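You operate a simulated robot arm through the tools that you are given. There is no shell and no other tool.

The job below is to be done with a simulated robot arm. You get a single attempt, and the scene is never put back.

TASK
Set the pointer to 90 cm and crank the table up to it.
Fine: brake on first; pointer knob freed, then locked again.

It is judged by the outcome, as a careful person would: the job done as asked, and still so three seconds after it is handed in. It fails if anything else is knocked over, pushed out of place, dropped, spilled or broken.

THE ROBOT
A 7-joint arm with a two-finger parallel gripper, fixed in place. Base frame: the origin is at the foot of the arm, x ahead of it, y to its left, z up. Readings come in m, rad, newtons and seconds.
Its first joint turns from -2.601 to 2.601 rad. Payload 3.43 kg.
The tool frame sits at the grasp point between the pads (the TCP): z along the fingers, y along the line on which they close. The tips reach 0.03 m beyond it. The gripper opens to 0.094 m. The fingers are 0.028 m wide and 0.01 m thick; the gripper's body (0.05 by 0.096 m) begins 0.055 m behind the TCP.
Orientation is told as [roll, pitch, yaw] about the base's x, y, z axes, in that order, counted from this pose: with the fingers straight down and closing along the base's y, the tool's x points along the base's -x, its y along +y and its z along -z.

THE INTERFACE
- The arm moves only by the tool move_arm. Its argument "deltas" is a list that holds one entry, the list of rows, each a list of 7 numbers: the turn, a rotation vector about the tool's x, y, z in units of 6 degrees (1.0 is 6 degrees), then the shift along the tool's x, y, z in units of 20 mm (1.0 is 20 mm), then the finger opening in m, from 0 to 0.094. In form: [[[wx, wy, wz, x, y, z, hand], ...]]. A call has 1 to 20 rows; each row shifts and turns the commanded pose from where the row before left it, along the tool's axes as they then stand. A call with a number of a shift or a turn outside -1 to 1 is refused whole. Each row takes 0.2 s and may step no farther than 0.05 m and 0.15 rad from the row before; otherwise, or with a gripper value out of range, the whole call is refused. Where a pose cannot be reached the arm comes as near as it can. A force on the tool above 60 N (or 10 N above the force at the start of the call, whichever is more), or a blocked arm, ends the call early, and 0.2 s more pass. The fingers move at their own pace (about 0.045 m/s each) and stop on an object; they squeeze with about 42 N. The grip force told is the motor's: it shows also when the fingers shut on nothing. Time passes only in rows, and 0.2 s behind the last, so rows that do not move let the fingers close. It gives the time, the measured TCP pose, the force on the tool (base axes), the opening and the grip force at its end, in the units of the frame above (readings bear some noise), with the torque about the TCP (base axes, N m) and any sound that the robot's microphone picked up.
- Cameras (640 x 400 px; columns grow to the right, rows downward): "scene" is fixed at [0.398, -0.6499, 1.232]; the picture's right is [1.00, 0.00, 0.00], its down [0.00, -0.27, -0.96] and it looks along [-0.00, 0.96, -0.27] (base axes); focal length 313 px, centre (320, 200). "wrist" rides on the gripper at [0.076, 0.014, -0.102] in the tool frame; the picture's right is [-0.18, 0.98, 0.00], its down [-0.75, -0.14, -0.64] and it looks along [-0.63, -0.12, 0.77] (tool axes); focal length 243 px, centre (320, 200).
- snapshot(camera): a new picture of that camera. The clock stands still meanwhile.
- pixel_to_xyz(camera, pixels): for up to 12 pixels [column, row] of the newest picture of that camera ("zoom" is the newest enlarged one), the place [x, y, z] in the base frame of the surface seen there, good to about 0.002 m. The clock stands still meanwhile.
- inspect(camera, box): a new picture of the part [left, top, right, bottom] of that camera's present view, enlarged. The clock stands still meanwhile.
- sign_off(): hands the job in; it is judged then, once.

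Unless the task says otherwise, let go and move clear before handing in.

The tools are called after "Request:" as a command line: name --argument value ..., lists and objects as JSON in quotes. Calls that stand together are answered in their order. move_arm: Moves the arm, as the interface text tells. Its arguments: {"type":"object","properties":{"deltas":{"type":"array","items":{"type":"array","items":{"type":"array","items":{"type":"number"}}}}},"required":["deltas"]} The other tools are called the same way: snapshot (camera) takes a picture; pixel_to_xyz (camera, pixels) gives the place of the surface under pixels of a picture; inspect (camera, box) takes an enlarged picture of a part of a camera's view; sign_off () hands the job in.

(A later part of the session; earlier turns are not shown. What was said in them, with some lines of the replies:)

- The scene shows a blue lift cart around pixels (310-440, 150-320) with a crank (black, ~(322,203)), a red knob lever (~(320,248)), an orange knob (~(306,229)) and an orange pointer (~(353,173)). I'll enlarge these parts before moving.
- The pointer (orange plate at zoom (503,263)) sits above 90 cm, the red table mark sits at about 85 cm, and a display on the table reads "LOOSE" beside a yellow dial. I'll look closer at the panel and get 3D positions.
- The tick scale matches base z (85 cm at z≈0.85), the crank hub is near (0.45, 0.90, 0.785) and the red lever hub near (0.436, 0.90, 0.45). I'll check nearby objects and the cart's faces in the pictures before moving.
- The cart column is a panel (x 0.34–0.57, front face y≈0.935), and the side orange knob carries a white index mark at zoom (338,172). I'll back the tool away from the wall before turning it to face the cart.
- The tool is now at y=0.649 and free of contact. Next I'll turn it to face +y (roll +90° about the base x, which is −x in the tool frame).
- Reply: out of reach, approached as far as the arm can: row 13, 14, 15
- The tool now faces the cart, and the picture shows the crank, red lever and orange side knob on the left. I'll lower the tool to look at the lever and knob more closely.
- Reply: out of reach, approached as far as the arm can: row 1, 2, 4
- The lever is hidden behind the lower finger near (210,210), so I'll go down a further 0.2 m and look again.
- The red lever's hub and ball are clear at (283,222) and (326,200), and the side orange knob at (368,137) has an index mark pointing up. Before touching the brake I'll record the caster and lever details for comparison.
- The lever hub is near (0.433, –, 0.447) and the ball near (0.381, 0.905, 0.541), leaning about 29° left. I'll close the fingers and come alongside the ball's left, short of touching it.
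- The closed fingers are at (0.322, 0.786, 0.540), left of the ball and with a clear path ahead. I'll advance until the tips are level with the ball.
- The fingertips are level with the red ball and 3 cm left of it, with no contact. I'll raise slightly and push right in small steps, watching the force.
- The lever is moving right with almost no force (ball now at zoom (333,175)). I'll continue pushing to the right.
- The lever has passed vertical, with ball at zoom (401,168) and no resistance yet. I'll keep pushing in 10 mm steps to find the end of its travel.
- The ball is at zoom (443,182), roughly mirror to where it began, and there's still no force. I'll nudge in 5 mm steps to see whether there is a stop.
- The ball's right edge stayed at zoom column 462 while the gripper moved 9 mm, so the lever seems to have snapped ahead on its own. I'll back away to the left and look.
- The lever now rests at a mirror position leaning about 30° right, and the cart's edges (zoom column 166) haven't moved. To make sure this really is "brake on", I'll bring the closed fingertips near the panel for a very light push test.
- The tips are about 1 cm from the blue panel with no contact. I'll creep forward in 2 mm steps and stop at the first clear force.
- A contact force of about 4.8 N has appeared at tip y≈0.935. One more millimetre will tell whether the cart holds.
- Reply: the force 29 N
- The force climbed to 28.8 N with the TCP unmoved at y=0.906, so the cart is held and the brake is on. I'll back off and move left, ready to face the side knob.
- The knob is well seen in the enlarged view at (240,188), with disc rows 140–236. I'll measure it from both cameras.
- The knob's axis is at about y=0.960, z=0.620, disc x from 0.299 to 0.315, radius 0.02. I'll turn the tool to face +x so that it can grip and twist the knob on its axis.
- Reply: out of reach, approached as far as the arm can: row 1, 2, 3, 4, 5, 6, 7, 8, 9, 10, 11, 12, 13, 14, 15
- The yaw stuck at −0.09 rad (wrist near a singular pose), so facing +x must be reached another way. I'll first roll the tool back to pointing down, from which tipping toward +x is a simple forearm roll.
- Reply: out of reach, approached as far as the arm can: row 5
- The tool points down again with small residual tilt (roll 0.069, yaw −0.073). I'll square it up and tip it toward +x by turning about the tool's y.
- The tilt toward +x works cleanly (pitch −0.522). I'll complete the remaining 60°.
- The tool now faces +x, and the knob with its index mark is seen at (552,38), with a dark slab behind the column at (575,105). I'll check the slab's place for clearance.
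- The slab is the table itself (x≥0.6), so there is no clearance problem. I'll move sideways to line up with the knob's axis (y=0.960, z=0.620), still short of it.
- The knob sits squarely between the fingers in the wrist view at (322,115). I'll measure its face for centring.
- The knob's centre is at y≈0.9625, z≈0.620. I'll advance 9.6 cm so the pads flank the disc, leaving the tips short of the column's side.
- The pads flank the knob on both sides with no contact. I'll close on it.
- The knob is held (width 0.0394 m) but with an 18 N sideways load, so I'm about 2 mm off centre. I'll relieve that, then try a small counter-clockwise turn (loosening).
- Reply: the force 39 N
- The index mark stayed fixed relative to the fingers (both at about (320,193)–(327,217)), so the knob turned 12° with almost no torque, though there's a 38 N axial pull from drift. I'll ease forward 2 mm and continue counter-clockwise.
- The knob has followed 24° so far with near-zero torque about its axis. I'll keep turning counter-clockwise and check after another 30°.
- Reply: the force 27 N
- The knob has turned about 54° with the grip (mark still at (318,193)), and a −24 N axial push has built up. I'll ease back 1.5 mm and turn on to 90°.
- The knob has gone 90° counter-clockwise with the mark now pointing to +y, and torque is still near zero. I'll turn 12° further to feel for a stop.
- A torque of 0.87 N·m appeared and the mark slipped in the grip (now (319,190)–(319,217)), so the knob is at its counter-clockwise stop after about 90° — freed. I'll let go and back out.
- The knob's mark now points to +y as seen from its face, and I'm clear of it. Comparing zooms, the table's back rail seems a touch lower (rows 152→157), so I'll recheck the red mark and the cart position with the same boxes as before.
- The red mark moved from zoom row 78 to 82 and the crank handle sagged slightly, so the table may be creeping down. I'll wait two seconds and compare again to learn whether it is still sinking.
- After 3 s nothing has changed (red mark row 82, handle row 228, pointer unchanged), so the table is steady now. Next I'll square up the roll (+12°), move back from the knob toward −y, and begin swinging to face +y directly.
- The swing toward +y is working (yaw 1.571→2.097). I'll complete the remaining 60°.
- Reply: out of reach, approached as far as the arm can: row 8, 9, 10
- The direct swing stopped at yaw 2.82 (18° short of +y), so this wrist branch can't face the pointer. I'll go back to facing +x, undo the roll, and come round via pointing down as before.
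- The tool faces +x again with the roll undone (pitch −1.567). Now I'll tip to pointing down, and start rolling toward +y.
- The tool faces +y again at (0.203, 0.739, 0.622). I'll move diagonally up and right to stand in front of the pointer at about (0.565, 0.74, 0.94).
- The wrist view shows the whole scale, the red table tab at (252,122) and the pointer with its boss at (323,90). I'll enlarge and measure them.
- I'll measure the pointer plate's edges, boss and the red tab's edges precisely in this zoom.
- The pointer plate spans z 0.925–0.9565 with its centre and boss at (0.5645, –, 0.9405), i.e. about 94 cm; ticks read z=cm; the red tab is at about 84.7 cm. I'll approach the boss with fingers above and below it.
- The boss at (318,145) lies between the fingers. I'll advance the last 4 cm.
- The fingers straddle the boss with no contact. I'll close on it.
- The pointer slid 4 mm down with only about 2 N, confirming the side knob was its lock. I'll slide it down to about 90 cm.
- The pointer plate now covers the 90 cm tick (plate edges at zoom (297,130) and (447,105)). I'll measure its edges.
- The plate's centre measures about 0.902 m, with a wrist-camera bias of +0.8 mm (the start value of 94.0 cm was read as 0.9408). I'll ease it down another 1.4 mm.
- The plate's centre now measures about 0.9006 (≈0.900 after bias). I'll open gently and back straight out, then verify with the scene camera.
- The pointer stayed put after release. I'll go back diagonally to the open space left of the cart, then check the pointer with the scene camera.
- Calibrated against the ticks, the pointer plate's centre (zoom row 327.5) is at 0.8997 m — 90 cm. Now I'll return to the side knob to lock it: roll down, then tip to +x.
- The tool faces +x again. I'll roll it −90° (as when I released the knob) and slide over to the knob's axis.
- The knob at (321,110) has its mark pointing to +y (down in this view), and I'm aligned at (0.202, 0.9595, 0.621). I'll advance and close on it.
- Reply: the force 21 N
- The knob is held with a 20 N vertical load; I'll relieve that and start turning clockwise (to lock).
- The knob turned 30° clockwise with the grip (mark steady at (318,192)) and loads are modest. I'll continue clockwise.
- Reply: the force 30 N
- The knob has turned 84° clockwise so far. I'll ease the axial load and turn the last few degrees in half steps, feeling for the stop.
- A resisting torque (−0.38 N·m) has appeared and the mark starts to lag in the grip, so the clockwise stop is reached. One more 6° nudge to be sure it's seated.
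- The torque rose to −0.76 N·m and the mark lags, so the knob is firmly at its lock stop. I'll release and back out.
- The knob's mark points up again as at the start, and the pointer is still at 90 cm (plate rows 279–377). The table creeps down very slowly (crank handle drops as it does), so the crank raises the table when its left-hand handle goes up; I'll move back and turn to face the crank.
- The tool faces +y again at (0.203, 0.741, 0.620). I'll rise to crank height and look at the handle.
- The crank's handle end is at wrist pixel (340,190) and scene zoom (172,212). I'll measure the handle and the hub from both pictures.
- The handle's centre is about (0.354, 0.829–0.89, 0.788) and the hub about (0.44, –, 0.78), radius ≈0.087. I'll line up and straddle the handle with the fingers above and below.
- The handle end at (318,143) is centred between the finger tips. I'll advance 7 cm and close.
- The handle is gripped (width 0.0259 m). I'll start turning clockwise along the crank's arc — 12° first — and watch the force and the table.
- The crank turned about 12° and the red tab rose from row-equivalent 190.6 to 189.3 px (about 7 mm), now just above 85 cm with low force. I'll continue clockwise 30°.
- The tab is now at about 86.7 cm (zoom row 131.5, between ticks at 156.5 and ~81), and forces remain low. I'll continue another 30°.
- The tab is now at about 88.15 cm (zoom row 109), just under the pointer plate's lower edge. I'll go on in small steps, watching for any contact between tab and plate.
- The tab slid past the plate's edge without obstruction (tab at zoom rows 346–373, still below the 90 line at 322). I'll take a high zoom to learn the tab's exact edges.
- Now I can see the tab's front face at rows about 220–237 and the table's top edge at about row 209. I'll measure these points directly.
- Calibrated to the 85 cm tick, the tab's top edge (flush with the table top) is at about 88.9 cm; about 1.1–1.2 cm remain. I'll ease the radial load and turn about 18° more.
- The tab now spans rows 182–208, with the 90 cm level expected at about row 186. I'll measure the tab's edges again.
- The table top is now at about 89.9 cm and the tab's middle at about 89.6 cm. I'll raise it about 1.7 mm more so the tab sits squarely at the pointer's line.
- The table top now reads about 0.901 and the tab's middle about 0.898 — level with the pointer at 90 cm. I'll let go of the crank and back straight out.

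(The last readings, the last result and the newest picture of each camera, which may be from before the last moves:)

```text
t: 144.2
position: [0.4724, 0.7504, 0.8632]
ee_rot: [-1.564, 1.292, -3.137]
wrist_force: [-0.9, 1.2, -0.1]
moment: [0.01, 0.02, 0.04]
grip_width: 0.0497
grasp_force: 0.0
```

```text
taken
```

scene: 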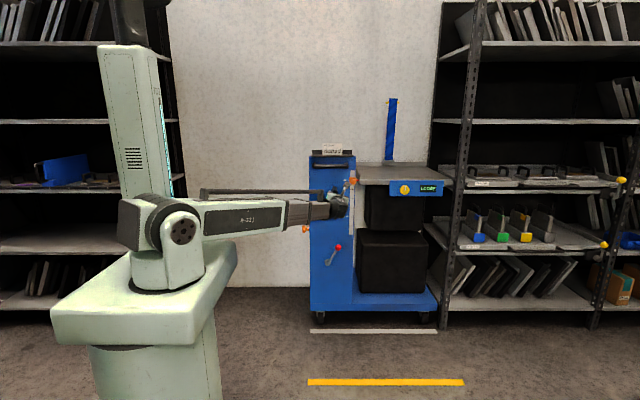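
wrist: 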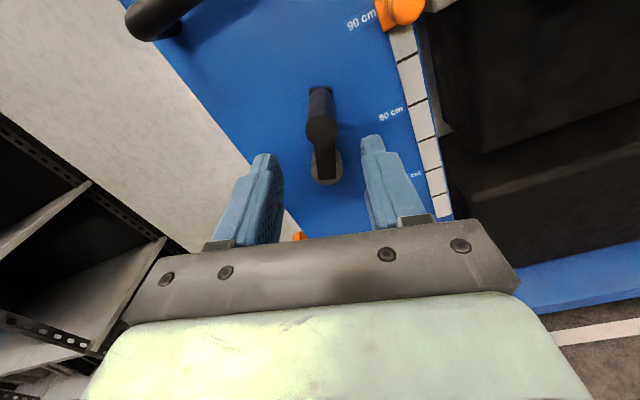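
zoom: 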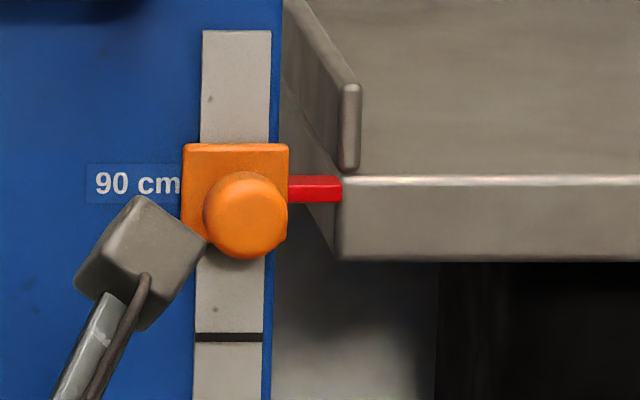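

The table held its height after release (tab rows 176–202 unchanged). I'll move the arm clear to the left and do a final check of brake, knob, pointer and cart.

Request:
move_arm --deltas '[[[0, 0, 0, 0, 0, -1, 0.05], [0, 0, 0, -0.27, -0.96, 0, 0.05], [0, 0, 0, -0.27, -0.96, 0, 0.05], [0, 0, 0, -0.27, -0.96, 0, 0.05], [0, 0, 0, -0.27, -0.96, 0, 0.05], [0, 0, 0, -0.27, -0.96, 0, 0.05], [0, 0, 0, -0.27, -0.96, 0, 0.05], [0, 0, 0, -0.27, -0.96, 0, 0.05], [0, 0, 0, -0.27, -0.96, 0, 0.05], [0, 0, 0, -0.27, -0.96, 0, 0.05], [0, 0, 0, -0.27, -0.96, 0, 0.05], [0, 0, 0, -0.27, -0.96, 0, 0.05], [0, 0, 0, -0.27, -0.96, 0, 0.05]]]'

Request:
inspect --camera "scene" --box '[350, 176, 366, 186]'

Request:
inspect --camera "scene" --box '[290, 130, 450, 230]'

Request:
inspect --camera "scene" --box '[290, 220, 370, 270]'

Request:
inspect --camera "scene" --box '[300, 295, 350, 335]'

Request:
snapshot --camera "scene"

```text
t: 147.0
position: [0.2313, 0.7303, 0.8646]
ee_rot: [-1.565, 1.292, -3.138]
wrist_force: [0.2, -0.5, 0.5]
moment: [0.0, -0.04, 0.02]
grip_width: 0.05
grasp_force: 0.0
```

```text
16.00 times, centred on (358, 181) of scene
```

zoom: 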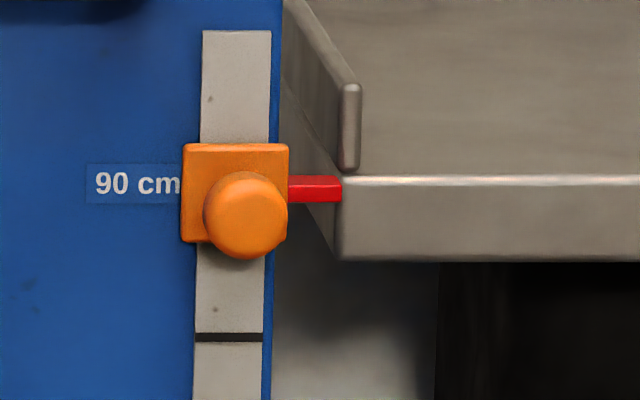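

```text
4.00 times, centred on (370, 180) of scene
```

zoom: 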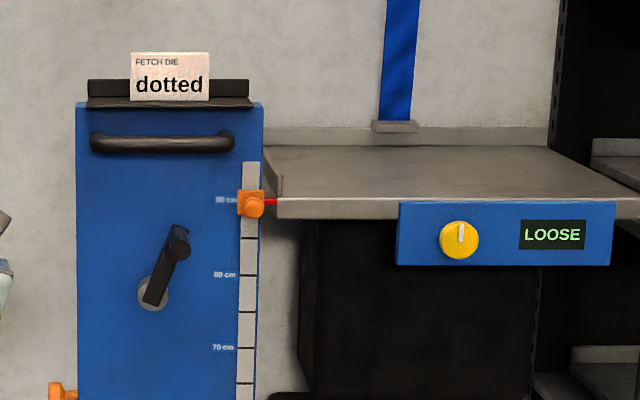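

```text
8.00 times, centred on (330, 245) of scene
```

zoom: 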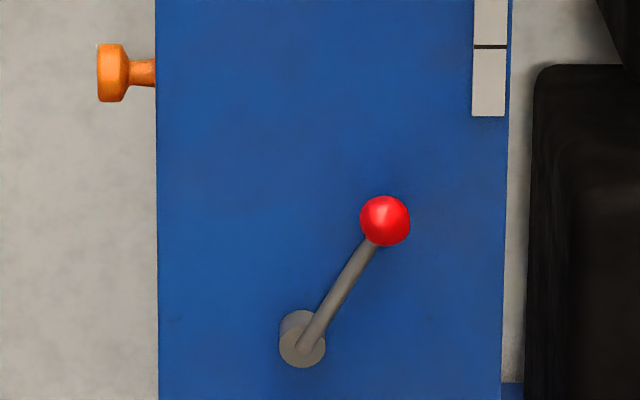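

```text
10.00 times, centred on (325, 315) of scene
```

zoom: 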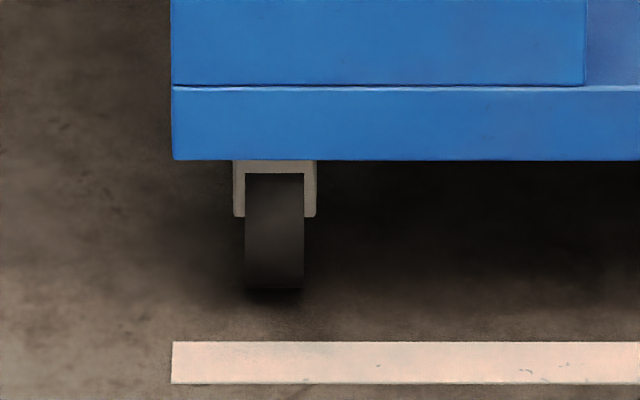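

```text
taken
```

scene: 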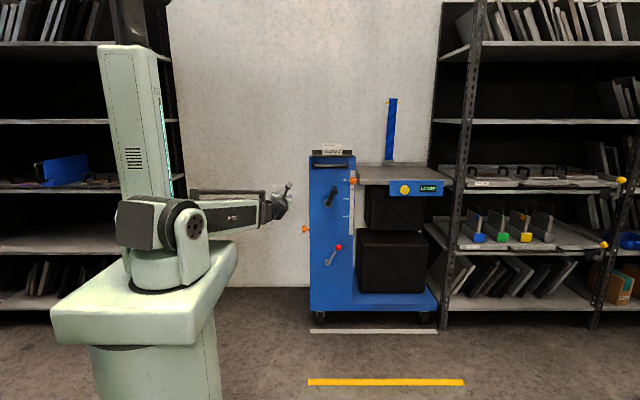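

Everything checks out: the brake lever leans right (tested holding), the knob is back at its lock stop and the pointer plate is centred on 90 cm. The red tab at zoom rows 176–202 is level with it and steady after release, the cart hasn't shifted, and the arm is clear. I'm handing in.

Request:
sign_off

```text
The job is handed in.
```

The pointer is set to 90 cm and locked. The table is cranked up level with it, and I've handed the job in.

- **Brake:** I moved the red lever from left to right first. A push test on the cart reached about 29 N and it did not move, so I took that position as brake on. The lever itself has no marking.
- **Pointer:** I turned the orange side knob a quarter turn to its stop and slid the pointer from about 94 cm down to 90.0 cm. I then turned the knob back until it met its other stop. The pointer has not moved since.
- **Table:** The table top reads about 90.1 cm, and the middle of its red tab about 89.8 cm. I set it between the two because nothing marks which one is the reference.
- **Creep:** The table sank a few millimetres over the first two minutes, while I set the brake and pointer. It showed no visible drop in the 4 s or so after I let go of the crank.

Nothing else was disturbed. The cart is still at the white line and the arm is clear of it.
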